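You operate a simulated robot arm through the tools that you are given. There is no shell and no other tool. Be economical: measure what you need, move in short steps, check, and stop when the job is done.

Carry out the task below with a simulated robot arm. There is one attempt and no reset: what you move stays moved.

## Task
Try cylinder 2 straight from the outlet that holds the green plug.
Fine: plug to the blue rail, yellow tube end from 2 A into that outlet; vent shut, air on till the rod is out, then air off and vented.
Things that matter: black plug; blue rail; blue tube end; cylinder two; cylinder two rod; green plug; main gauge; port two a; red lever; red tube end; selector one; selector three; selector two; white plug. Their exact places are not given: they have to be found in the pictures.

Only the result counts: the job must be done as asked and must still hold three seconds after the hand-in. Knocking over, shifting, dropping, spilling or breaking anything else fails it.

## Robot
A 7-joint arm with a two-finger parallel gripper on a trunk, on a base that drives. Base frame: it is fixed to the floor where the robot stands at the start and does not move with it; the origin is under the middle of the robot, x ahead of it, y to its left, z up; the surface under the hand at the start is at about z = 0.88. Units: m, rad, N and s.
With the tool pointing down near the work surface it reaches from about 0.38 to 0.9 m from the robot's upright axis, wherever it stands. Its first joint turns from -2.007 to 2.007 rad. Places, roughly: blue rail [0.5, 0, 0.9]; blue tube end (2x2x6 cm) [0.6, -0.2, 0.9]; cylinder two [0.5, -0.6, 0.9]; cylinder two rod [0.5, -0.6, 0.9]; main gauge [0.7, 0.1, 1.4]; port two a [0.6, -0.2, 0.9]; red lever [0.7, 0.4, 1.2]; red tube end (2x2x6 cm) [0.6, -0.1, 0.9]; selector one [0.4, -0.1, 0.9]; selector three [0.4, -0.3, 0.9]; selector two [0.4, -0.2, 0.9]; yellow lever [0.7, 0, 1.2]; yellow tube end (2x2x6 cm) [0.6, -0.2, 0.9]. Payload 3.91 kg.
The TCP is the grasp point between the finger pads, 0.03 m short of the fingertips. In the tool frame z runs along the fingers and y along their closing line. The gripper opens to 0.11 m. The fingers are 0.02 m wide and 0.01 m thick; the gripper's body (0.048 by 0.112 m) begins 0.055 m behind the TCP.
Orientation is that of the tool frame in the base frame, as a unit quaternion [x, y, z, w]. With the fingers straight down and closing along the base's y, the tool's x points along the base's -x, its y along +y and its z along -z.

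## Interface
- The arm moves only by the tool play_rows. Its argument "plan" is a list of rows, each a list of 7 numbers: the shift along the tool's x, y, z in units of 100 mm (1.0 is 100 mm), then the turn, a rotation vector about the tool's x, y, z in units of 180 degrees (1.0 is 180 degrees), then the opening, from 0 (shut) to 1 (fully open). In form: [[dx, dy, dz, ax, ay, az, hand], ...]. A call has 1 to 20 rows; each row is the pose to reach, as a shift and turn from the pose commanded when the call began, along the tool's axes at that moment. A call with a number of a shift or a turn outside -1 to 1 is refused whole. Each row takes 0.2 s and may step no farther than 0.05 m and 0.15 rad from the row before; otherwise, or with a gripper value out of range, the whole call is refused. Where a pose cannot be reached the arm comes as near as it can. A force on the tool above 50 N (or 10 N above the force at the start of the call, whichever is more), or a blocked arm, ends the call early, and 0.2 s more pass. Each finger travels about 0.153 m/s and halts on what it meets, pressing with about 31 N; the grip force reading is that of the motor and also rises with nothing between the fingers. The clock runs only during rows and for 0.2 s after the last one: add rows that repeat a pose to give the fingers time. It gives the time, the measured TCP pose, the force on the tool (base axes), the opening and the grip force at its end, in the units of the frame above (readings bear some noise), with the torque about the TCP (base axes, N m) and any sound that the robot's microphone picked up, and new pictures: "show" is both (left out), scene, wrist or none.
- Cameras (640 x 400 px; columns grow to the right, rows downward): "scene" is now at [0.2276, 0.1899, 1.5821]; the picture's right is [-0.16, -0.99, 0.00], its down [-0.63, 0.10, -0.77] and it looks along [0.76, -0.13, -0.63] (base axes); focal length 234 px, centre (320, 200). "wrist" rides on the gripper at [0.072, 0.017, -0.103] in the tool frame; the picture's right is [-0.23, 0.97, 0.00], its down [-0.76, -0.18, -0.62] and it looks along [-0.61, -0.14, 0.78] (tool axes); focal length 222 px, centre (320, 200).
- lift_body(by): slides the trunk up (or, below 0, down) by that many m; the arm and the scene camera ride with it, the base frame stays. It gives what a move gives, with no picture.
- steer(legs): drives the robot by 1 to 6 legs, each [ahead, left, turn to the left] in m, m and rad, along the robot's own axes; the way and the turn of a leg run together, so that a leg with both is an arc; at most 1.5 m and 3.142 rad a leg. The arm and the cameras ride along, it lands a little off, and it stops where it bumps. It gives what a move gives, and a new picture of the scene camera.
- head_to(pan, tilt): turns the head with the scene camera to pan (to the left, within 1.396 rad either way) and tilt (down, from -0.506 to 1.204), counted from straight ahead of the robot. It gives what a move gives, and a new picture of the scene camera.
- point_at(camera, pixels): for up to 12 pixels [column, row] of the newest picture of that camera ("zoom" is the newest enlarged one), the place [x, y, z] in the base frame of the surface seen there, good to about 0.003 m. The clock stands still meanwhile.
- enlarge(camera, box): a new picture of the part [left, top, right, bottom] of that camera's present view, enlarged. The clock stands still meanwhile.
- hand_in(): hands the job in; it is judged then, once.

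Keep the steps short. Do not move on a guess: measure, check each grasp and each placing, and mend mistakes. In all there are 80 turns and 260 pictures (those below and enlarged ones count). Leave the gripper open and the arm clear of the work at the hand-in unless told otherwise, and finish with a single line.

The tools are called after "Request:" as a command line: name --pt "numbers of a row" for each row, then --argument value for the rest, lists and objects as JSON in quotes. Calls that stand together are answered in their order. play_rows: Moves the arm, as the interface text tells. Its arguments: {"type":"object","properties":{"plan":{"type":"array"},"show":{"type":"string","enum":["both","scene","wrist","none"]}},"required":["plan"]} The other tools are called the same way: lift_body (by) slides the trunk up or down; steer (legs) drives the base; head_to (pan, tilt) turns the head that bears the scene camera; point_at (camera, pixels) gives the place of the surface under pixels of a picture; enlarge (camera, box) takes an enlarged picture of a part of a camera's view; hand_in () hands the job in.

At the start:

```text
clock: 0.0
ee_pos: [0.3815, 0.1907, 1.4179]
tool_rot: [0.0, 1.0, 0.001, -0.001]
ft_force: [0.6, -0.2, -0.1]
torque: [0.0, -0.02, 0.0]
opening: 0.1103
grasp_force: 0.2
trunk travel left (down, up): [-0.925, 0.065]
robot x, y, heading: [0.001, -0.0034, -0.003]
head pan, tilt: [-0.164, 0.688]
```

scene: 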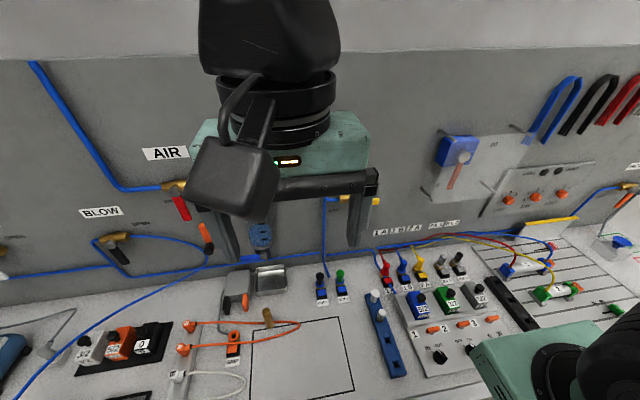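
wrist: 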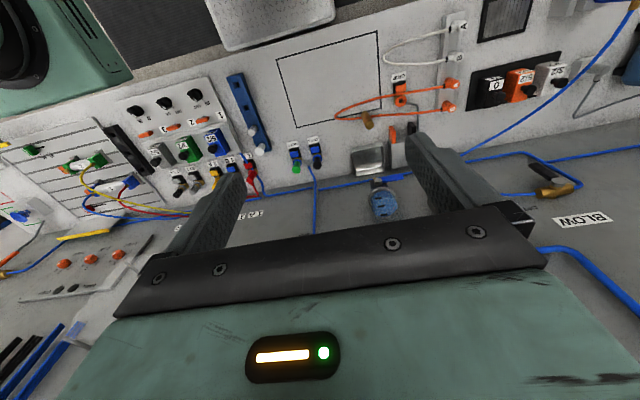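

I see the bench with a blue rail (about 385,335), two outlets with black and green plugs (322,285 / 341,283), and tube ends. I enlarge these areas first.

Request:
enlarge --camera "scene" --box '[290, 220, 430, 310]'

Request:
enlarge --camera "scene" --box '[360, 220, 520, 380]'

Request:
enlarge --camera "scene" --box '[480, 200, 640, 320]'

Request:
enlarge --camera "scene" --box '[60, 130, 280, 290]'

```text
4.44 times, centred on (360, 265) of scene
```

zoom: 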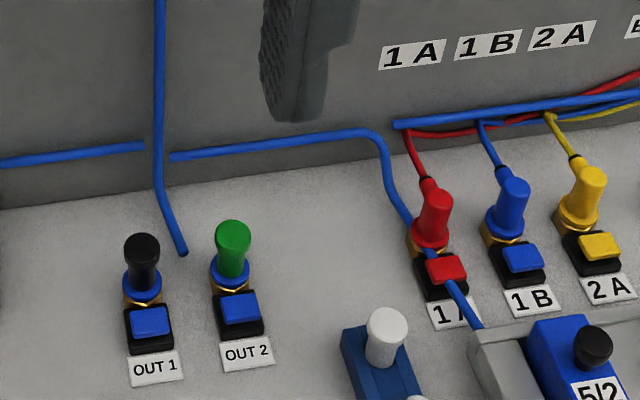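

```text
2.50 times, centred on (440, 300) of scene
```

zoom: 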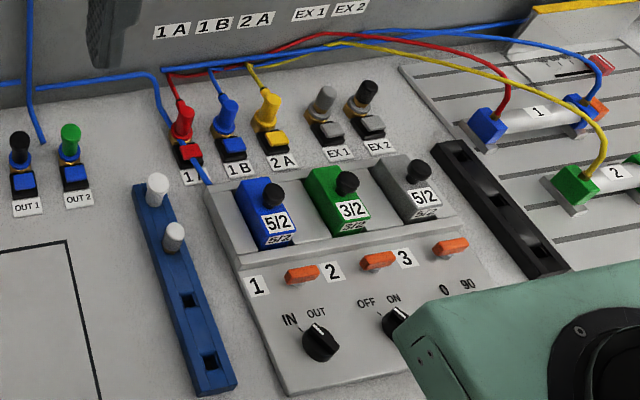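

```text
3.33 times, centred on (560, 260) of scene
```

zoom: 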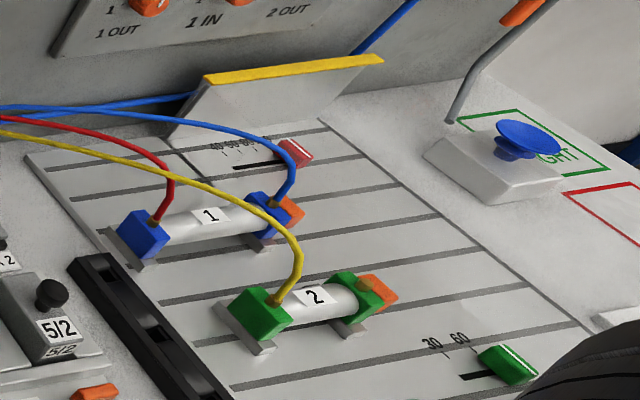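

```text
2.50 times, centred on (170, 210) of scene
```

zoom: 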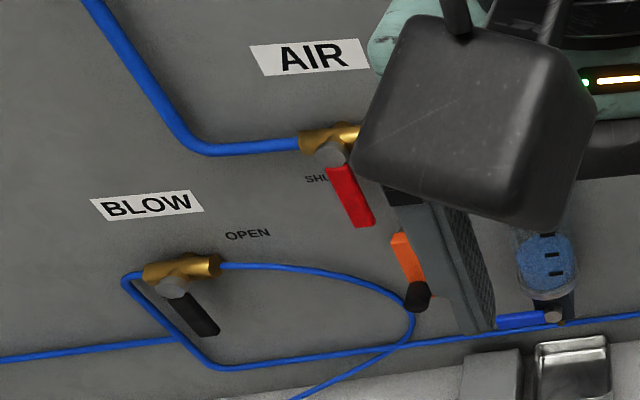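

OUT 2 holds the green plug. The wall with AIR, the vent and the gauge is hidden by the arm, so I turn the head up to see it.

Request:
head_to --pan 0.0 --tilt 0.25

```text
clock: 0.9
ee_pos: [0.3817, 0.191, 1.4197]
tool_rot: [0.0, 1.0, 0.0, 0.0]
ft_force: [0.2, -0.3, 0.7]
torque: [0.0, -0.02, 0.0]
opening: 0.1101
grasp_force: 0.0
trunk travel left (down, up): [-0.925, 0.065]
robot x, y, heading: [0.0007, -0.0006, 0.004]
head pan, tilt: [0.0, 0.25]
```

scene: 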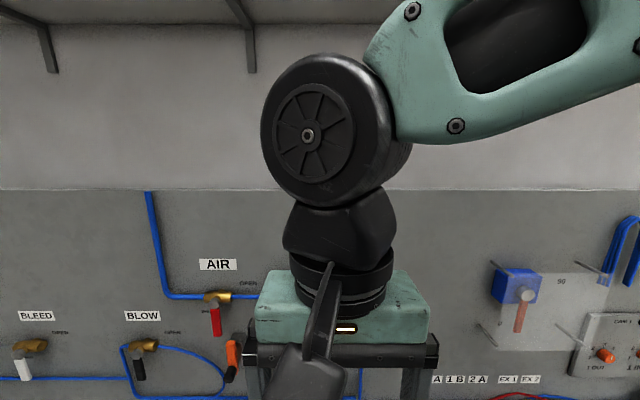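

The arm covers the gauge and the yellow lever. I move the hand toward the plugs (0.1 m to the right and 0.1 m lower) and look again.

Request:
play_rows --pt "0 -0.25 0.25 0 0 0 1" --pt "0 -0.5 0.5 0 0 0 1" --pt "0 -0.75 0.75 0 0 0 1" --pt "0 -1 1 0 0 0 1" --show "none"

Request:
play_rows --pt "0 -0.25 0.25 0 0 0 1" --pt "0 -0.5 0.5 0 0 0 1" --pt "0 -0.75 0.75 0 0 0 1" --pt "0 -1 1 0 0 0 1"

```text
clock: 1.9
ee_pos: [0.3789, 0.0927, 1.3171]
tool_rot: [-0.001, 1.0, 0.0, 0.0]
ft_force: [-0.4, 0.8, 0.9]
torque: [0.02, 0.0, -0.02]
opening: 0.1099
grasp_force: 0.1
trunk travel left (down, up): [-0.925, 0.065]
robot x, y, heading: [-0.0007, -0.0, -0.0]
head pan, tilt: [0.0, 0.25]
```

```text
clock: 2.9
ee_pos: [0.4383, 0.0329, 1.2396]
tool_rot: [0.0, 1.0, -0.001, -0.001]
ft_force: [0.9, -0.3, 0.0]
torque: [-0.03, -0.03, 0.0]
opening: 0.1104
grasp_force: 0.0
out of reach, approached as far as the arm can: row 2, 3, 4
trunk travel left (down, up): [-0.925, 0.065]
robot x, y, heading: [-0.001, -0.0007, 0.0]
head pan, tilt: [0.0, 0.25]
```

scene: 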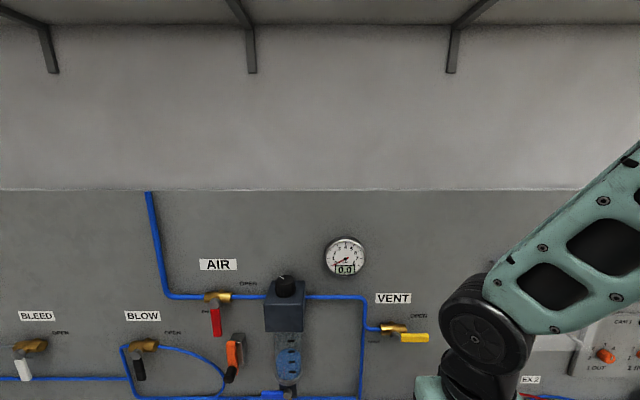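
wrist: 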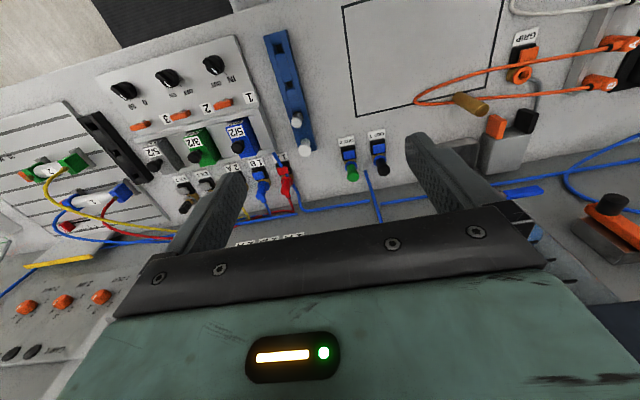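

Now the gauge (345,257), AIR lever and VENT lever are visible. I enlarge them and measure.

Request:
enlarge --camera "scene" --box '[190, 230, 450, 392]'

Request:
point_at --camera "scene" --pixels '[[215, 298], [215, 312], [216, 333], [224, 297], [388, 327], [405, 336], [426, 338], [398, 328], [250, 270], [416, 316], [272, 310]]'

Request:
enlarge --camera "wrist" --box '[220, 20, 420, 220]'

Request:
point_at --camera "wrist" --pixels '[[352, 173], [349, 155], [383, 170], [296, 117], [304, 150], [286, 87], [277, 45]]'

```text
2.46 times, centred on (320, 311) of scene
```

zoom: 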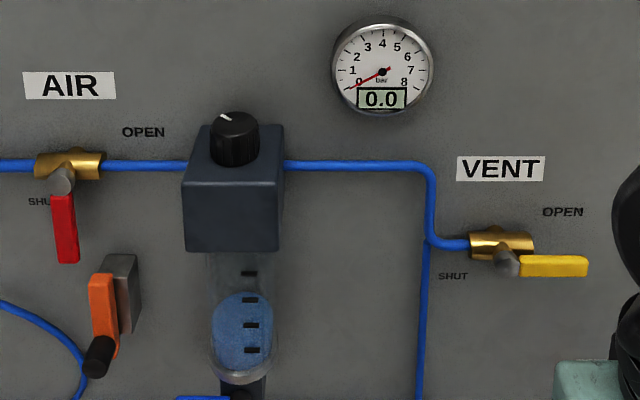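

```text
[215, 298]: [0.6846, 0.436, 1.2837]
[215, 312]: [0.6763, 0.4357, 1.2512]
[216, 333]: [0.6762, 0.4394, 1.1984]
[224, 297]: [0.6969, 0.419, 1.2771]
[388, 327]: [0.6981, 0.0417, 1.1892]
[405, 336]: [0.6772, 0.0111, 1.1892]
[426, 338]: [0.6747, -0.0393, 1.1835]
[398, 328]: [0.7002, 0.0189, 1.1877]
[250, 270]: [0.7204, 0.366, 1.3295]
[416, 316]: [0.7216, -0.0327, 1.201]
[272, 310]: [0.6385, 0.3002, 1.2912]
```

```text
2.00 times, centred on (320, 120) of wrist
```

zoom: 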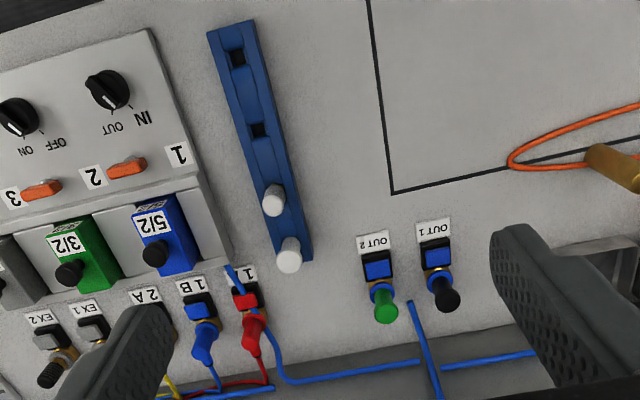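

```text
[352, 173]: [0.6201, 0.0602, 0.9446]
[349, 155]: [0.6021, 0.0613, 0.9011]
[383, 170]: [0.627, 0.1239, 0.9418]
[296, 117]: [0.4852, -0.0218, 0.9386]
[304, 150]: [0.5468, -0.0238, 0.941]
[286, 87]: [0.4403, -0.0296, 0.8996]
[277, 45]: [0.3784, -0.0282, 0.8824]
```

AIR is shut (lever down), VENT is open (lever along the pipe) and the gauge reads 0.0. It is safe to swap ends first. The green plug is at about (0.62, 0.06, 0.94) and the free rail holes are at x≈0.44 and 0.38. The wall is close, so I move to the plug with the hand tipped slightly back.

Request:
play_rows --pt "-0.2 0.07 0.2 0 -0.035 0 1" --pt "-0.4 0.14 0.4 0 -0.07 0 1" --pt "-0.6 0.21 0.6 0 -0.1 0 1" --pt "-0.8 0.28 0.8 0 -0.125 0 1" --pt "-0.8 0.28 0.8 0 -0.125 0 0.5"

Request:
head_to --pan -0.2 --tilt 0.75

```text
clock: 4.1
ee_pos: [0.52, 0.0576, 1.1634]
tool_rot: [0.005, 0.981, 0.003, 0.195]
ft_force: [0.6, 0.8, 0.8]
torque: [0.03, 0.0, 0.03]
opening: 0.0548
grasp_force: 0.1
out of reach, approached as far as the arm can: row 1, 2, 3
trunk travel left (down, up): [-0.925, 0.065]
robot x, y, heading: [0.0015, -0.0006, 0.003]
head pan, tilt: [0.0, 0.25]
```

scene: 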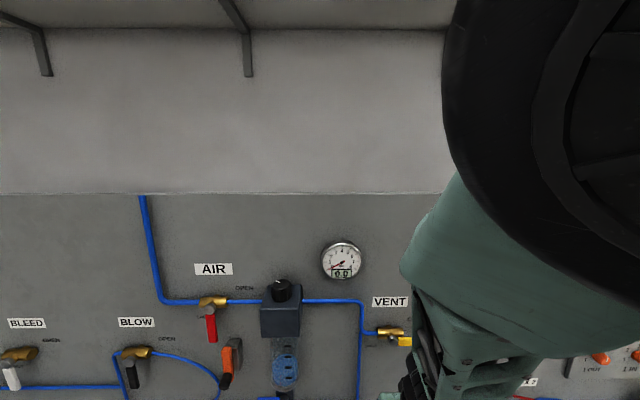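
wrist: 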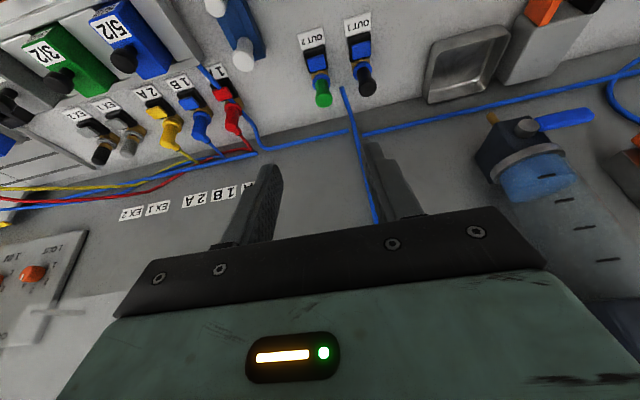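

```text
clock: 5.0
ee_pos: [0.5162, 0.0596, 1.162]
tool_rot: [-0.001, 0.981, -0.001, 0.195]
ft_force: [0.1, 0.4, 0.0]
torque: [-0.02, 0.01, -0.01]
opening: 0.0553
grasp_force: 0.0
trunk travel left (down, up): [-0.925, 0.065]
robot x, y, heading: [0.0015, -0.0027, -0.003]
head pan, tilt: [-0.201, 0.75]
```

scene: 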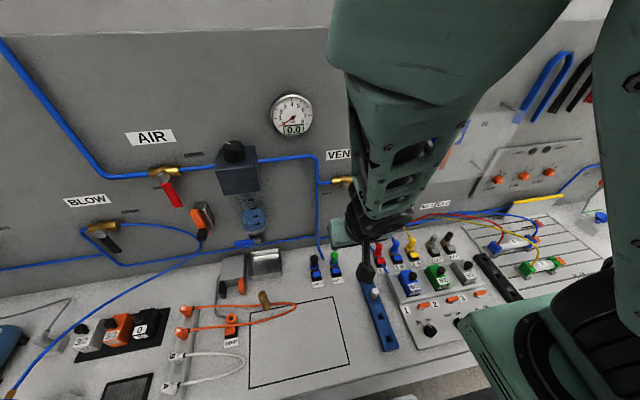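

I measure the plug, the sockets and the yellow end from the wrist and scene views.

Request:
enlarge --camera "wrist" --box '[130, 10, 390, 172]'

Request:
point_at --camera "wrist" --pixels '[[323, 100], [321, 90], [319, 80], [317, 62], [366, 85], [168, 138], [166, 125], [160, 105], [155, 122]]'

Request:
enlarge --camera "scene" --box '[300, 230, 460, 330]'

Request:
point_at --camera "scene" --pixels '[[335, 256], [335, 262], [335, 268], [336, 275], [409, 243], [410, 250], [413, 257], [374, 293], [386, 326], [391, 345]]'

```text
2.46 times, centred on (260, 91) of wrist
```

zoom: 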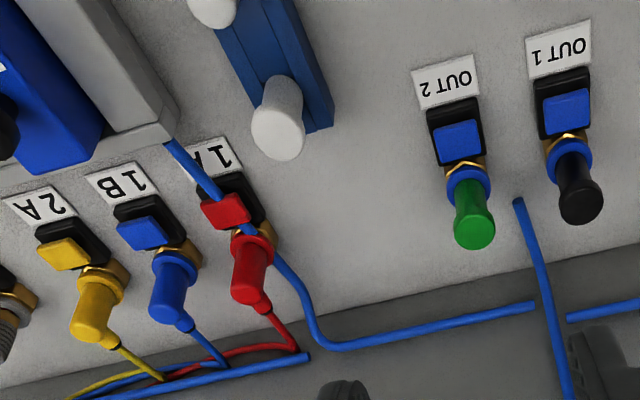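

```text
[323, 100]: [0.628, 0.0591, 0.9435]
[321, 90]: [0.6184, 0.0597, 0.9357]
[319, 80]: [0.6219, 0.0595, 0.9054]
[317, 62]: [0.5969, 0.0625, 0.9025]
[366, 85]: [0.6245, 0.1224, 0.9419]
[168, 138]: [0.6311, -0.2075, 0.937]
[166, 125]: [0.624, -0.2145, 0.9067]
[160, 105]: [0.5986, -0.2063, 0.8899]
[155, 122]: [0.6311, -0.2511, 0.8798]
```

```text
4.00 times, centred on (380, 280) of scene
```

zoom: 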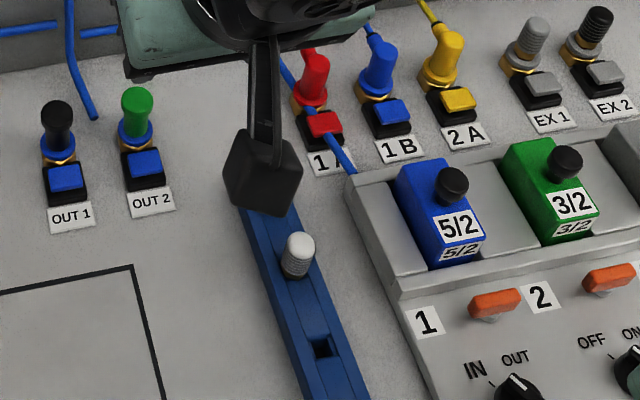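

```text
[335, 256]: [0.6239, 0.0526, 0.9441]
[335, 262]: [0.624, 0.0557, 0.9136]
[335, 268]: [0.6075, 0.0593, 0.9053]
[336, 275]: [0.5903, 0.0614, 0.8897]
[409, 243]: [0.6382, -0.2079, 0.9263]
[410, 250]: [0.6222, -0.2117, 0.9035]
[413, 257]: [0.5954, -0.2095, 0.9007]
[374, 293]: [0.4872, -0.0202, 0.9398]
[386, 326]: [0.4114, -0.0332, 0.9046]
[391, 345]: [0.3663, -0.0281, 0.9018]
```

The green plug is upright at about x 0.627, y 0.059, with its top at z 0.946. The hand is tipped 22°, so I advance mostly along the tool axis and stop short to check.

Request:
play_rows --pt "-0.05 0 0.45 0 0 0 0.5" --pt "-0.1 0 0.9 0 0 0 0.5" --pt "-0.15 0 1.0 0 0 0 0.5" --pt "-0.19 0 1.0 0 0 0 0.5" --show "none"

Request:
play_rows --pt "0 0 0.4 0 0 0 0.5" --pt "0 0 0.8 0 0 0 0.5"

```text
clock: 6.0
ee_pos: [0.5732, 0.0596, 1.0754]
tool_rot: [0.001, 0.981, -0.002, 0.195]
ft_force: [0.1, 0.1, 0.3]
torque: [-0.03, 0.03, 0.01]
opening: 0.0551
grasp_force: 0.1
trunk travel left (down, up): [-0.925, 0.065]
robot x, y, heading: [0.0006, -0.0017, -0.001]
head pan, tilt: [-0.201, 0.75]
```

```text
clock: 6.6
ee_pos: [0.6053, 0.0573, 1.0021]
tool_rot: [-0.001, 0.981, -0.001, 0.196]
ft_force: [-0.6, -0.2, 0.0]
torque: [0.01, -0.06, 0.01]
opening: 0.0549
grasp_force: 0.0
trunk travel left (down, up): [-0.925, 0.065]
robot x, y, heading: [0.0061, -0.001, 0.001]
head pan, tilt: [-0.201, 0.75]
```

scene: 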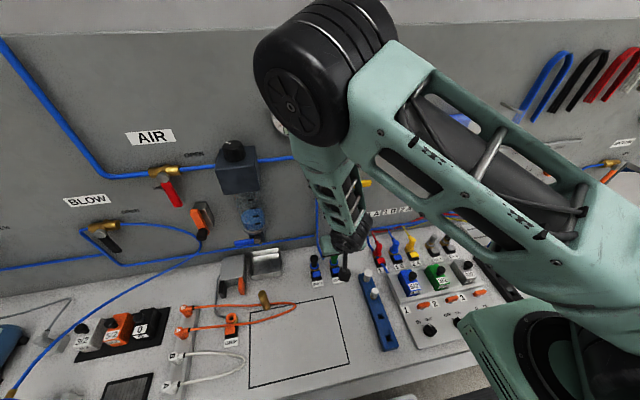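
wrist: 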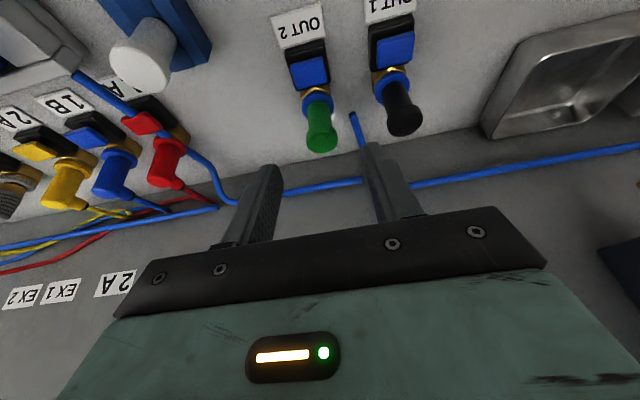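

The plug now has a clear view at (320,120). I measure it again close up.

Request:
point_at --camera "wrist" --pixels '[[321, 142], [321, 132], [319, 118], [316, 102], [316, 94], [303, 105], [332, 100], [309, 72], [311, 62], [400, 115]]'

Request:
enlarge --camera "wrist" --box '[260, 20, 420, 170]'

```text
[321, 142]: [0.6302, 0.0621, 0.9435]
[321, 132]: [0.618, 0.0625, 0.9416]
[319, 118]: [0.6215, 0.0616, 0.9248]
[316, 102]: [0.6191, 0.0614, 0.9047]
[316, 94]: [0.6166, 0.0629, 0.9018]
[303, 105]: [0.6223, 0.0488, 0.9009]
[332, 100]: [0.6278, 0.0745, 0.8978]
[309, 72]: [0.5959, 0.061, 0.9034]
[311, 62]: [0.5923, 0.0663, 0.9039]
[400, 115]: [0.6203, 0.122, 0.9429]
```

```text
2.67 times, centred on (340, 95) of wrist
```

zoom: 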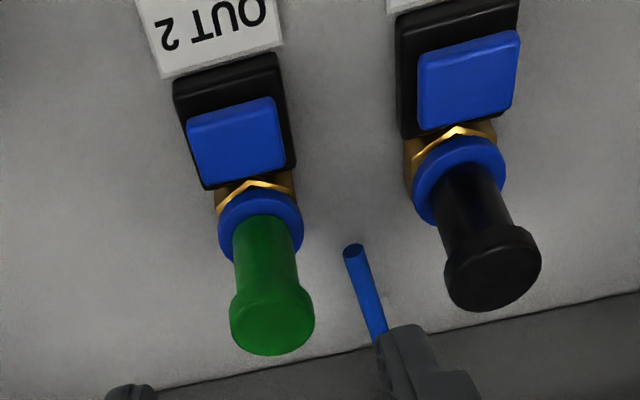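

The collar top is at z 0.905, the plug spans 0.905–0.945 and its axis is at (0.629, 0.0615). I go down around it and close.

Request:
play_rows --pt "0.02 0.042 0.3 0 0 0 0.5" --pt "0.034 0.042 0.55 0 0 0 0.5" --pt "0.034 0.042 0.7 0 0 0 0.5" --pt "0.034 0.042 0.7 0 0 0 0" --pt "0.034 0.042 0.7 0 0 0 0" --pt "0.034 0.042 0.7 0 0 0 0"

```text
clock: 8.0
ee_pos: [0.6293, 0.0596, 0.9367]
tool_rot: [0.002, 0.981, -0.002, 0.194]
ft_force: [6.3, -20.1, -2.6]
torque: [-0.97, -0.32, 0.0]
opening: 0.0187
grasp_force: 30.6
trunk travel left (down, up): [-0.925, 0.065]
robot x, y, heading: [0.001, 0.0006, -0.002]
head pan, tilt: [-0.201, 0.75]
```

scene: 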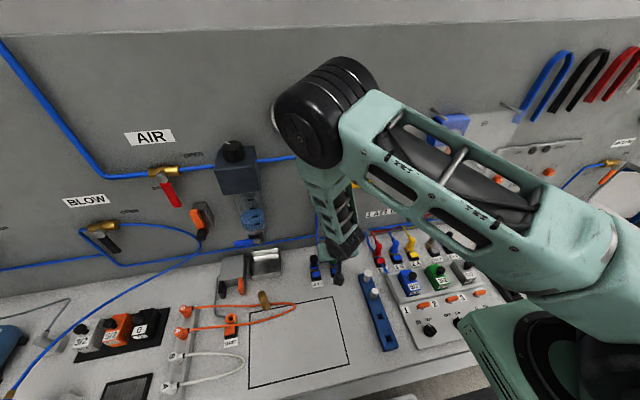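
wrist: 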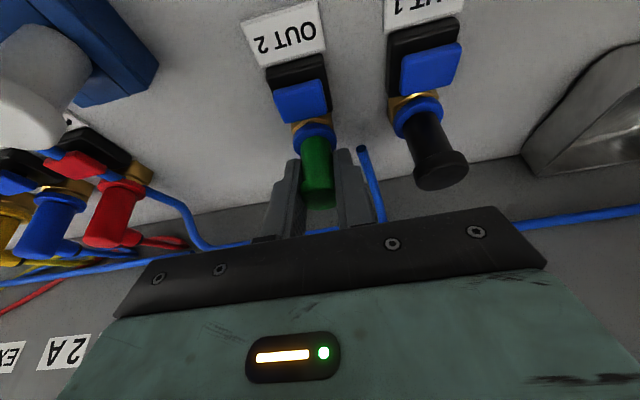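

I hold the plug at opening 18.7 mm. The −20 N side load says the plug sits about 2–3 mm to the right, so I relax that and then pull up gently.

Request:
play_rows --pt "0 -0.025 0 0 0 0 0" --pt "0 -0.025 0 0 0 0 0" --show "none"

Request:
play_rows --pt "-0.02 0 -0.046 0 0 0 0" --pt "-0.038 0 -0.092 0 0 0 0" --pt "-0.057 0 -0.138 0 0 0 0" --show "wrist"

```text
clock: 8.6
ee_pos: [0.6293, 0.0595, 0.936]
tool_rot: [-0.001, 0.981, 0.001, 0.195]
ft_force: [9.1, -16.6, -7.9]
torque: [-0.78, -0.45, 0.0]
opening: 0.0189
grasp_force: 30.4
trunk travel left (down, up): [-0.925, 0.065]
robot x, y, heading: [0.0007, 0.0037, 0.001]
head pan, tilt: [-0.201, 0.75]
```

```text
clock: 9.4
ee_pos: [0.6265, 0.0599, 0.9498]
tool_rot: [0.0, 0.981, 0.0, 0.193]
ft_force: [-2.6, -12.3, -28.4]
torque: [-0.7, 0.29, -0.02]
opening: 0.0186
grasp_force: 31.1
trunk travel left (down, up): [-0.925, 0.065]
robot x, y, heading: [-0.0005, 0.0019, -0.001]
head pan, tilt: [-0.201, 0.75]
```

wrist: 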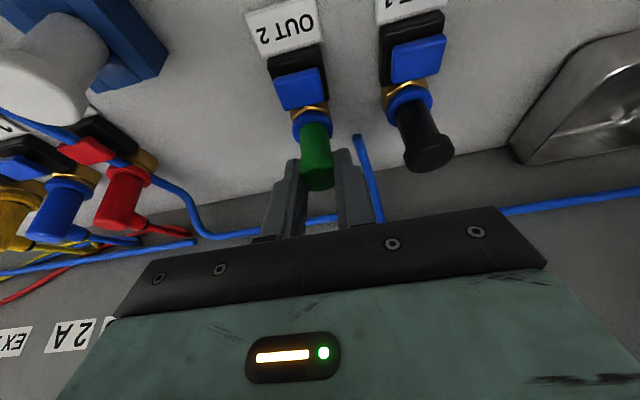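

The pull reached 28 N and the pads slipped up the plug, so it is latched and the blue tab in front must be the release. I open, lift clear, close the fingers and move over the tab at (0.596, 0.061, 0.903).

Request:
play_rows --pt "0 0 0 0 0 0 0.5" --pt "0 0 0 0 0 0 0.5" --pt "0 0 -0.3 0 0 0 0.5" --pt "0 0 -0.5 0 0 0 0.3" --pt "0.3 0 -0.4 0 0 0 0" --pt "0.38 0.01 -0.25 0 0 0 0"

```text
clock: 10.8
ee_pos: [0.5843, 0.0604, 0.9594]
tool_rot: [0.0, 0.981, 0.0, 0.195]
ft_force: [0.1, 0.2, 0.0]
torque: [0.0, -0.05, 0.02]
opening: 0.0
grasp_force: 31.0
trunk travel left (down, up): [-0.925, 0.065]
robot x, y, heading: [0.0008, -0.0008, -0.002]
head pan, tilt: [-0.201, 0.75]
```

scene: 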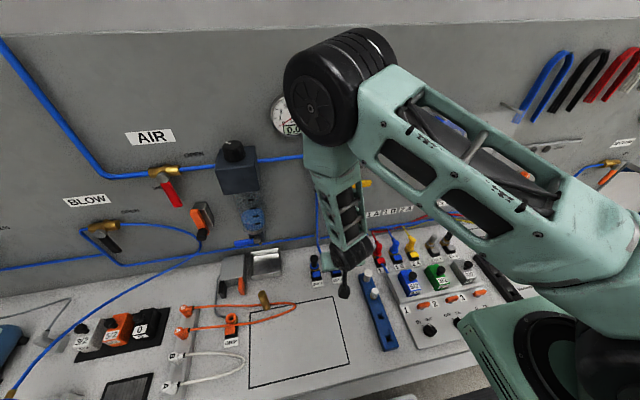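
wrist: 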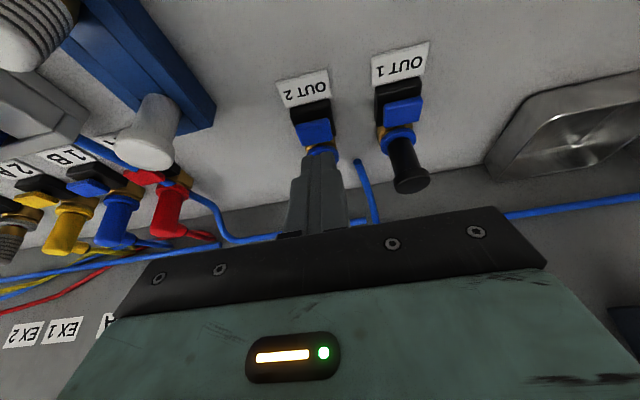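

The tip is at about (0.596, 0.060, 0.932), 3 cm above the tab. I press straight down in small steps.

Request:
play_rows --pt "0.077 0 0.185 0 0 0 0" --pt "0.107 0 0.259 0 0 0 0" --pt "0.123 0 0.296 0 0 0 0" --pt "0.134 0 0.323 0 0 0 0" --pt "0.146 0 0.351 0 0 0 0" --show "wrist"

```text
clock: 12.0
ee_pos: [0.5831, 0.0604, 0.9229]
tool_rot: [0.0, 0.981, 0.001, 0.196]
ft_force: [-4.0, -1.2, 23.2]
torque: [-0.01, -0.01, -0.03]
opening: 0.0
grasp_force: 31.7
trunk travel left (down, up): [-0.925, 0.065]
robot x, y, heading: [-0.0001, -0.0027, -0.005]
head pan, tilt: [-0.201, 0.75]
heard: click
```

wrist: 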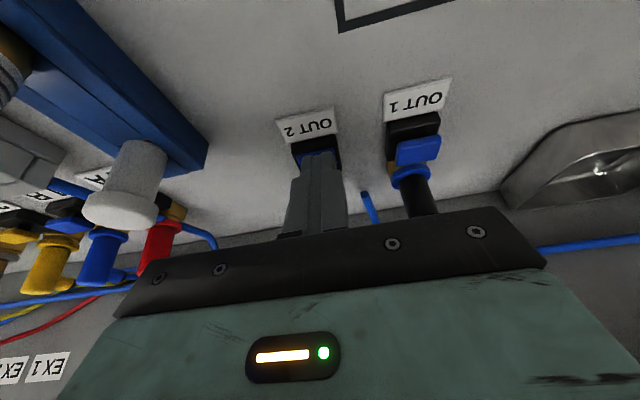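

A click was heard at 23 N. I back up and look at what happened to the plug.

Request:
play_rows --pt "-0.08 0 -0.25 0 0 0 0" --pt "-0.08 0 -0.6 0 0 0 0.2" --pt "-0.08 0 -0.8 0 0 0 0.5" --show "wrist"

Request:
enlarge --camera "wrist" --box '[240, 40, 440, 200]'

```text
clock: 12.8
ee_pos: [0.5616, 0.0623, 0.9986]
tool_rot: [0.0, 0.981, 0.0, 0.195]
ft_force: [0.8, -1.6, 0.1]
torque: [0.01, 0.0, 0.02]
opening: 0.0551
grasp_force: 0.0
trunk travel left (down, up): [-0.925, 0.065]
robot x, y, heading: [-0.0027, -0.0013, -0.003]
head pan, tilt: [-0.201, 0.75]
```

wrist: 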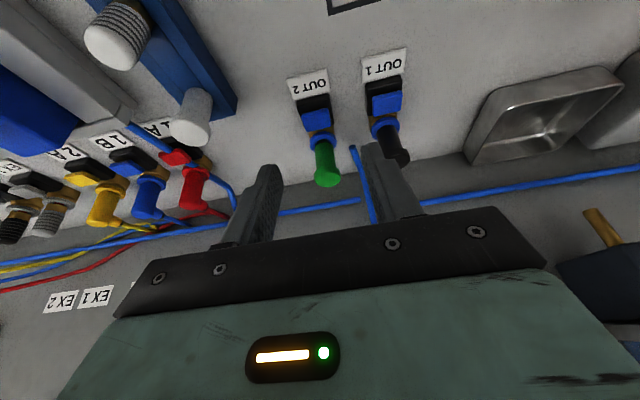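

```text
2.50 times, centred on (340, 120) of wrist
```

zoom: 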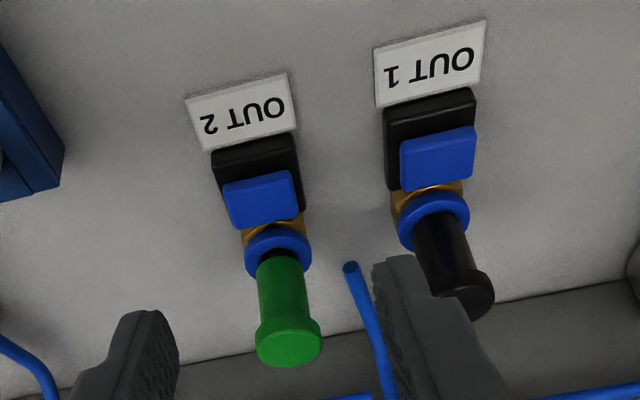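

The plug has popped up a little (its dark neck shows above the collar). I measure it and grip.

Request:
point_at --camera "wrist" --pixels '[[329, 179], [327, 160], [323, 146], [321, 138]]'

```text
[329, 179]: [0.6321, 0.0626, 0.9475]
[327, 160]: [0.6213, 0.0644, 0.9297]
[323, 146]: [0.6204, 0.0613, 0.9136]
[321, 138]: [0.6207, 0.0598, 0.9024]
```

Request:
play_rows --pt "-0.31 -0.025 0.13 0 0 0 0.5" --pt "-0.62 -0.025 0.26 0 0 0 0.5" --pt "-0.5 -0.025 0.54 0 0 0 0.5" --pt "-0.393 -0.025 0.812 0 0 0 0.5" --pt "-0.393 -0.025 0.812 0 0 0 0" --pt "-0.393 -0.025 0.812 0 0 0 0" --pt "-0.393 -0.025 0.812 0 0 0 0" --show "wrist"

```text
clock: 14.4
ee_pos: [0.6271, 0.0611, 0.9367]
tool_rot: [0.0, 0.981, 0.0, 0.195]
ft_force: [-1.1, -0.7, 0.6]
torque: [-0.03, -0.01, -0.04]
opening: 0.0185
grasp_force: 31.1
trunk travel left (down, up): [-0.925, 0.065]
robot x, y, heading: [0.0003, 0.0001, 0.002]
head pan, tilt: [-0.201, 0.75]
```

wrist: 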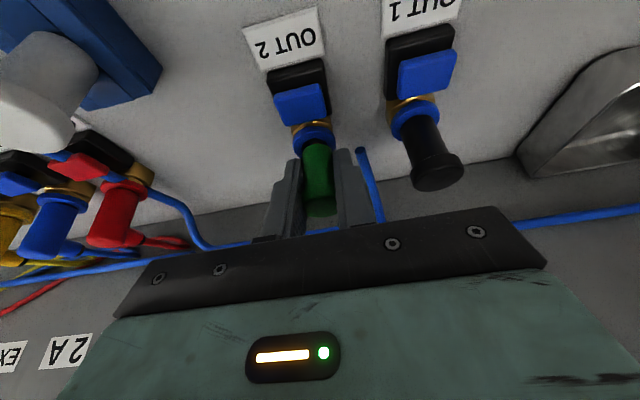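

Firm grip with almost no side load. I pull straight up 5 cm.

Request:
play_rows --pt "-0.04 0 -0.092 0 0 0 0" --pt "-0.077 0 -0.185 0 0 0 0" --pt "-0.134 0 -0.323 0 0 0 0" --pt "-0.192 0 -0.462 0 0 0 0"

```text
clock: 15.4
ee_pos: [0.6274, 0.0582, 0.9893]
tool_rot: [0.0, 0.981, 0.0, 0.195]
ft_force: [0.1, -0.2, -0.6]
torque: [0.0, 0.0, 0.03]
opening: 0.0184
grasp_force: 31.6
trunk travel left (down, up): [-0.925, 0.065]
robot x, y, heading: [-0.001, -0.0037, -0.001]
head pan, tilt: [-0.201, 0.75]
```

scene: 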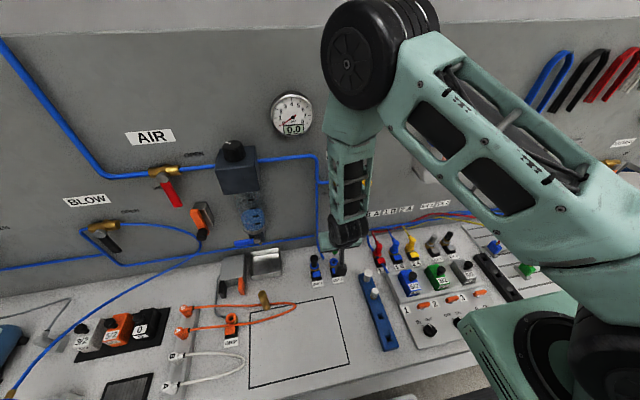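
wrist: 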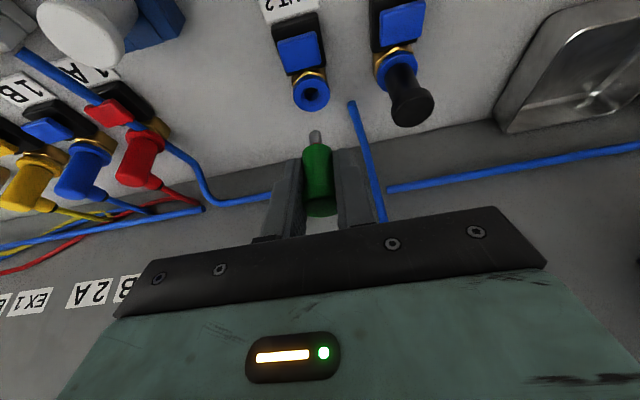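

The plug is out, its grey stem visible at (316,137). I measure the stem, the empty outlet collar and the rail holes.

Request:
point_at --camera "wrist" --pixels '[[316, 134], [317, 141], [316, 150], [317, 172], [300, 92], [324, 88], [312, 106], [311, 80]]'

Request:
enlarge --camera "scene" --box '[340, 255, 430, 355]'

Request:
point_at --camera "zoom" --pixels '[[320, 285], [345, 350], [320, 200], [300, 120]]'

```text
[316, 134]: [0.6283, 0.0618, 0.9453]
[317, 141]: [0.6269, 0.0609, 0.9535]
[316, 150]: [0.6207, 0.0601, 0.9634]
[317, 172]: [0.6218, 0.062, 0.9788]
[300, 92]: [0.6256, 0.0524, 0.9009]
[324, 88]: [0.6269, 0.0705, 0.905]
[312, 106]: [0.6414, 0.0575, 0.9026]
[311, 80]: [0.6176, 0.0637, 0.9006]
```

```text
4.00 times, centred on (385, 305) of scene
```

zoom: 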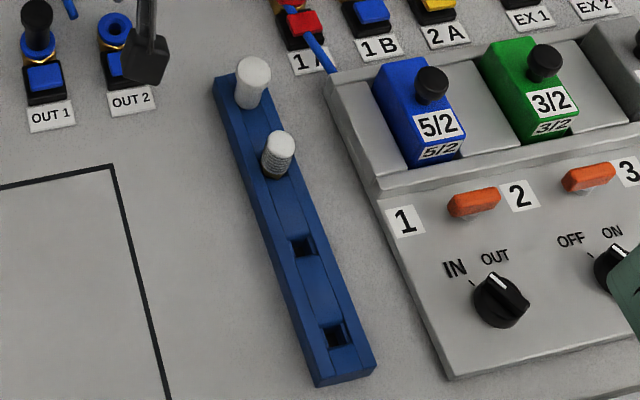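

```text
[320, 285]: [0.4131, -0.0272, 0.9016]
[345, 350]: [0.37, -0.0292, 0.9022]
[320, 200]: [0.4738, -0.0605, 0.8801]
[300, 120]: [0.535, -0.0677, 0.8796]
```

I locate the free rail holes exactly by points on their rims.

Request:
enlarge --camera "scene" --box '[360, 295, 408, 355]'

Request:
point_at --camera "scene" --pixels '[[377, 317], [385, 316], [380, 312], [382, 320], [385, 339], [393, 337], [388, 334], [390, 343], [382, 325], [376, 303]]'

```text
6.67 times, centred on (384, 325) of scene
```

zoom: 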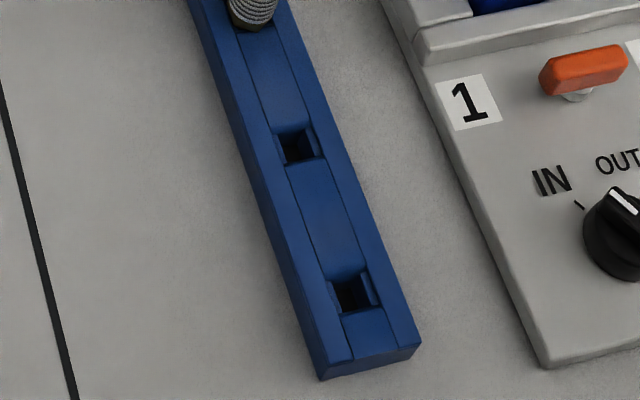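

```text
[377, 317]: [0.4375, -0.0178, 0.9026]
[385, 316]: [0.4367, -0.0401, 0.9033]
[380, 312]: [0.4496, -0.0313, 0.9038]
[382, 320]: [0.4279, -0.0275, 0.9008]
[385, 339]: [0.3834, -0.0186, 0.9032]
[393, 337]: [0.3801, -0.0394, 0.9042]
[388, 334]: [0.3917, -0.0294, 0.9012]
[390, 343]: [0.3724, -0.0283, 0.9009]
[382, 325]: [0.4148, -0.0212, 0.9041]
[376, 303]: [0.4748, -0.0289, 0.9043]
```

Request:
point_at --camera "zoom" --pixels '[[273, 140], [282, 160], [313, 128], [323, 152], [293, 122], [306, 168], [245, 180], [352, 150], [252, 40], [230, 20], [276, 5]]'

```text
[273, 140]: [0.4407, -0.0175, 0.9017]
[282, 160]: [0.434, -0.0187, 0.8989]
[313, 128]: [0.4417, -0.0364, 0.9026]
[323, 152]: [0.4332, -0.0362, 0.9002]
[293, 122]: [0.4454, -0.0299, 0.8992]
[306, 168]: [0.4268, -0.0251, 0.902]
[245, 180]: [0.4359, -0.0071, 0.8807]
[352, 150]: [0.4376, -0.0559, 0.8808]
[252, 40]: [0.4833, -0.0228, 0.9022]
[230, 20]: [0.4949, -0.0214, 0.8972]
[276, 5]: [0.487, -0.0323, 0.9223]
```

The free hole centre is at (0.4365, −0.0275), with the rail top at z 0.902. That is close in for a tipped hand, so I raise a little and back the base 0.12 m.

Request:
play_rows --pt "-0.115 0 -0.277 0 0 0 0" --show "none"

Request:
steer --legs '[[-0.12, 0, 0]]'

```text
clock: 15.8
ee_pos: [0.6269, 0.0594, 1.0186]
tool_rot: [-0.001, 0.981, 0.001, 0.194]
ft_force: [0.2, -0.5, -0.5]
torque: [-0.01, -0.01, 0.02]
opening: 0.0184
grasp_force: 30.7
trunk travel left (down, up): [-0.925, 0.065]
robot x, y, heading: [-0.0035, 0.0013, -0.002]
head pan, tilt: [-0.201, 0.75]
```

```text
clock: 17.1
ee_pos: [0.5075, 0.0584, 1.0179]
tool_rot: [0.002, 0.981, 0.0, 0.195]
ft_force: [0.4, -0.4, -1.5]
torque: [0.0, 0.02, 0.0]
opening: 0.0182
grasp_force: 31.0
trunk travel left (down, up): [-0.925, 0.065]
robot x, y, heading: [-0.1223, 0.0011, -0.003]
head pan, tilt: [-0.201, 0.75]
```

scene: 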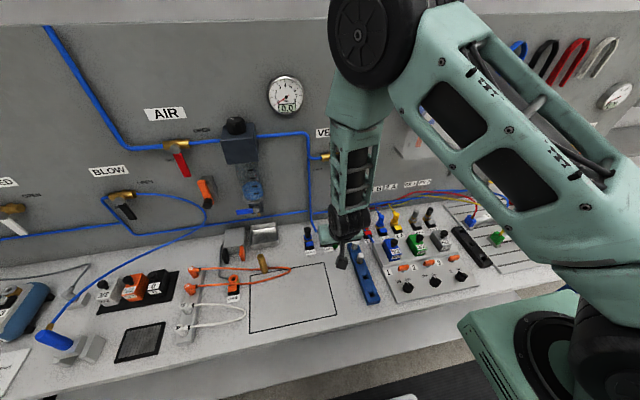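

Now hover above the hole.

Request:
play_rows --pt "0.25 -0.29 -0.03 0 0 0 0" --pt "0.5 -0.58 -0.06 0 0 0 0" --pt "0.733 -0.86 -0.087 0 0 0 0" --pt "0.733 -0.86 -0.087 0 0 0 0"

```text
clock: 18.1
ee_pos: [0.4338, -0.0277, 0.998]
tool_rot: [0.001, 0.981, -0.001, 0.195]
ft_force: [0.0, -0.2, -0.5]
torque: [0.04, 0.0, -0.01]
opening: 0.0187
grasp_force: 31.4
trunk travel left (down, up): [-0.925, 0.065]
robot x, y, heading: [-0.1186, 0.0011, -0.005]
head pan, tilt: [-0.201, 0.75]
```

scene: 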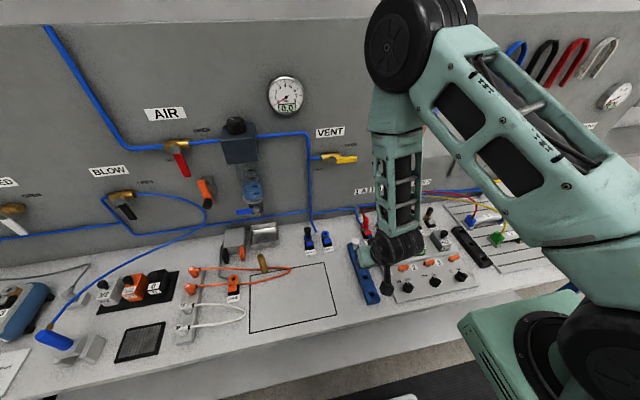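
wrist: 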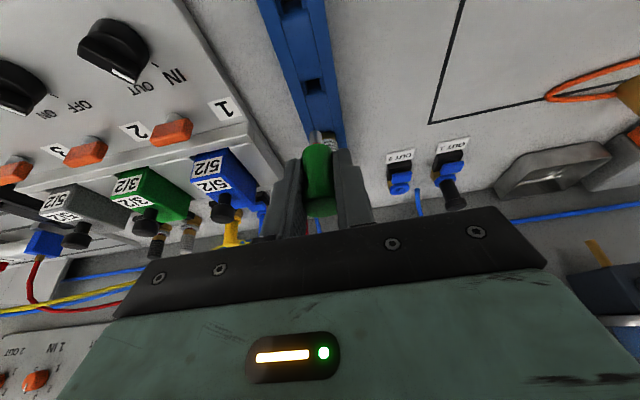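

Request:
enlarge --camera "wrist" --box '[260, 50, 380, 170]'

Request:
point_at --camera "wrist" --pixels '[[303, 88], [324, 86], [312, 77], [316, 97], [318, 132], [318, 138], [319, 152]]'

```text
3.33 times, centred on (320, 110) of wrist
```

zoom: 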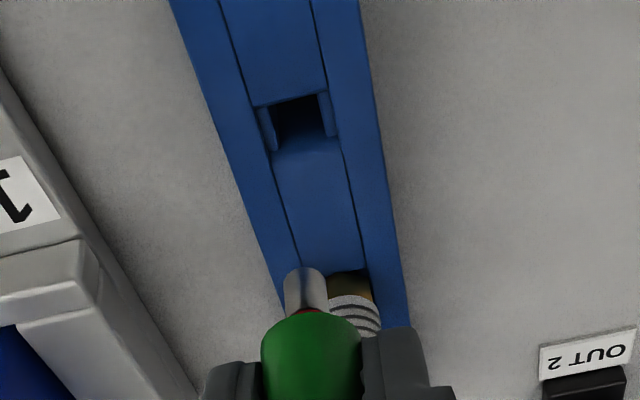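

```text
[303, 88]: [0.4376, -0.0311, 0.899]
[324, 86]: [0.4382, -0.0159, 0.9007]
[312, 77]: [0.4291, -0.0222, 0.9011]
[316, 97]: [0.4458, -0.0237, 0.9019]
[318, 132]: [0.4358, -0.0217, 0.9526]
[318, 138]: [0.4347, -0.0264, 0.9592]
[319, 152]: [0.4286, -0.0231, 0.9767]
```

In the wrist view the stem and the hole line up within about 2 mm. I lower straight down in steps.

Request:
play_rows --pt "0.06 0 0.19 0 0 0 0" --pt "0.135 0 0.38 0 0 0 0" --pt "0.173 0 0.47 0 0 0 0" --pt "0.2 0 0.535 0 0 0 0" --pt "0.223 0 0.59 0 0 0 0"

```text
clock: 19.3
ee_pos: [0.4359, -0.0278, 0.9347]
tool_rot: [0.002, 0.981, -0.001, 0.193]
ft_force: [-9.3, 2.6, 0.8]
torque: [0.1, 0.32, -0.01]
opening: 0.0185
grasp_force: 30.9
trunk travel left (down, up): [-0.925, 0.065]
robot x, y, heading: [-0.1207, -0.0003, 0.0]
head pan, tilt: [-0.201, 0.75]
```

scene: 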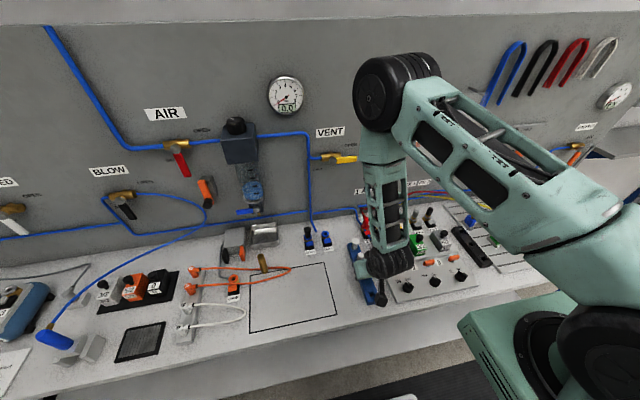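
wrist: 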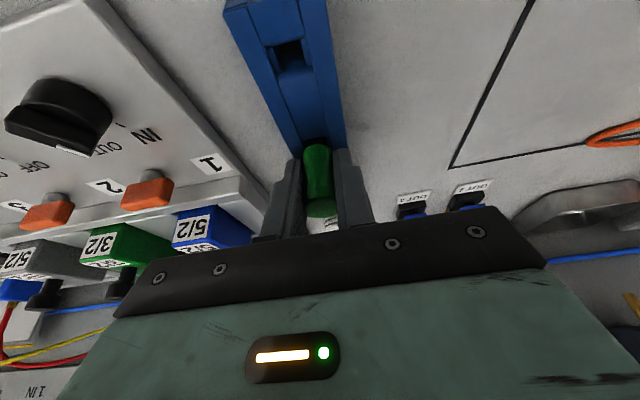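

The stem is in the hole, with 9 N pushing back along −x. I ease 2 mm toward −x and lower the last few millimetres.

Request:
play_rows --pt "0.02 0 -0.008 0 0 0 0" --pt "0.03 0 0.015 0 0 0 0" --pt "0.038 0 0.033 0 0 0 0" --show "wrist"

Request:
enlarge --camera "wrist" --box '[260, 100, 380, 220]'

```text
clock: 20.1
ee_pos: [0.4353, -0.0276, 0.9326]
tool_rot: [0.001, 0.98, 0.001, 0.198]
ft_force: [-8.4, 6.2, 41.8]
torque: [0.14, 0.27, -0.18]
opening: 0.0184
grasp_force: 30.3
trunk travel left (down, up): [-0.925, 0.065]
robot x, y, heading: [-0.1221, 0.0011, -0.006]
head pan, tilt: [-0.201, 0.75]
```

wrist: 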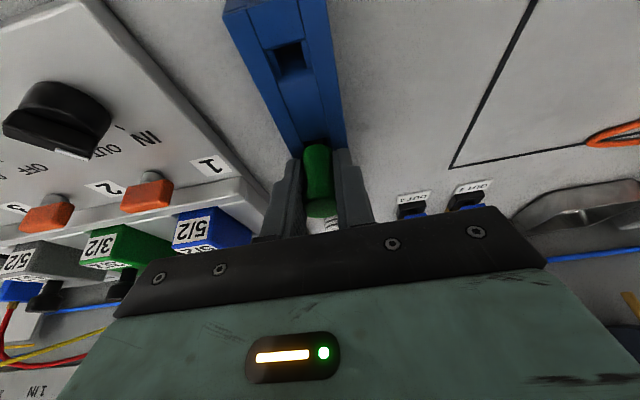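

```text
3.33 times, centred on (320, 160) of wrist
```

zoom: 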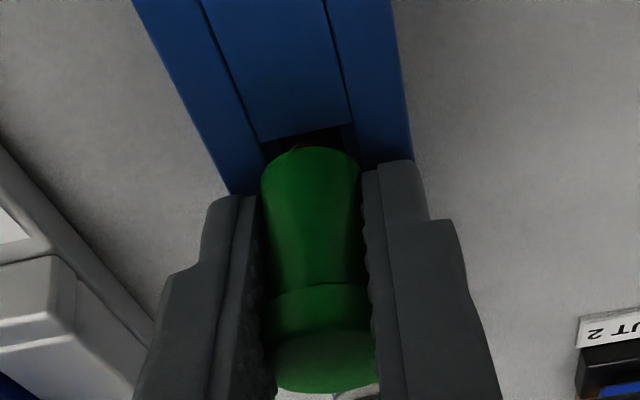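

42 N upward: it is seated. I ease off and open a little, then back out along the tool axis and check.

Request:
play_rows --pt "-0.008 0 -0.03 0 0 0 0" --pt "-0.008 0 -0.03 0 0 0 0.33" --pt "-0.008 0 -0.03 0 0 0 0.33" --pt "-0.1 0 -0.25 0 0 0 0.33" --pt "-0.2 0 -0.65 0 0 0 0.33"

Request:
enlarge --camera "wrist" --box '[240, 60, 400, 220]'

```text
clock: 21.3
ee_pos: [0.4272, -0.0267, 0.9974]
tool_rot: [0.001, 0.981, 0.0, 0.195]
ft_force: [-0.6, -0.1, -0.7]
torque: [-0.03, 0.02, 0.02]
opening: 0.0364
grasp_force: 0.0
trunk travel left (down, up): [-0.925, 0.065]
robot x, y, heading: [-0.1212, -0.0031, -0.007]
head pan, tilt: [-0.201, 0.75]
```

scene: 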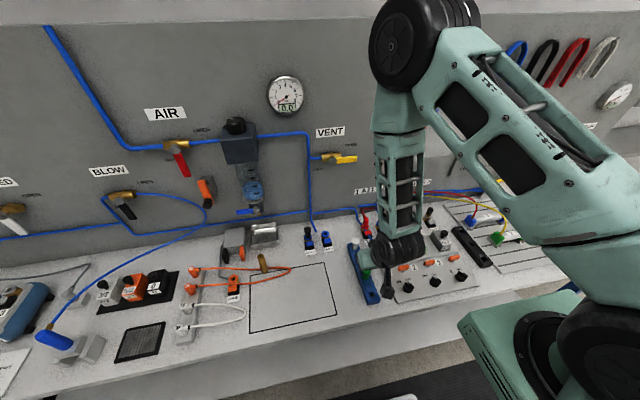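
wrist: 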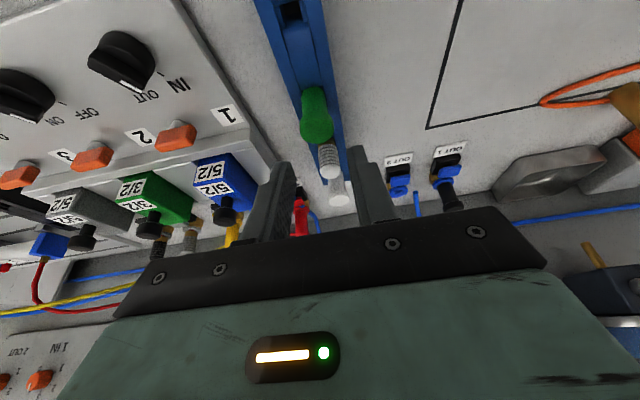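

```text
2.50 times, centred on (320, 140) of wrist
```

zoom: 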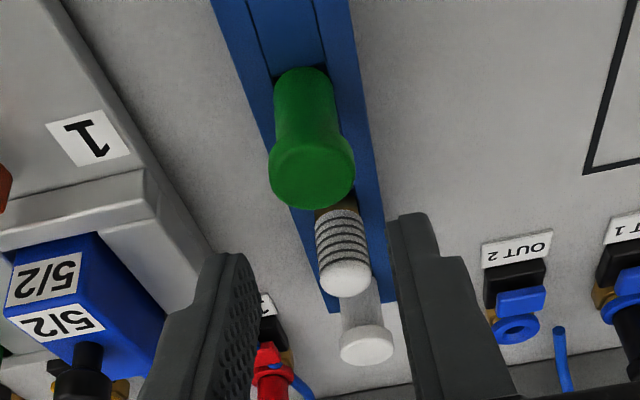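

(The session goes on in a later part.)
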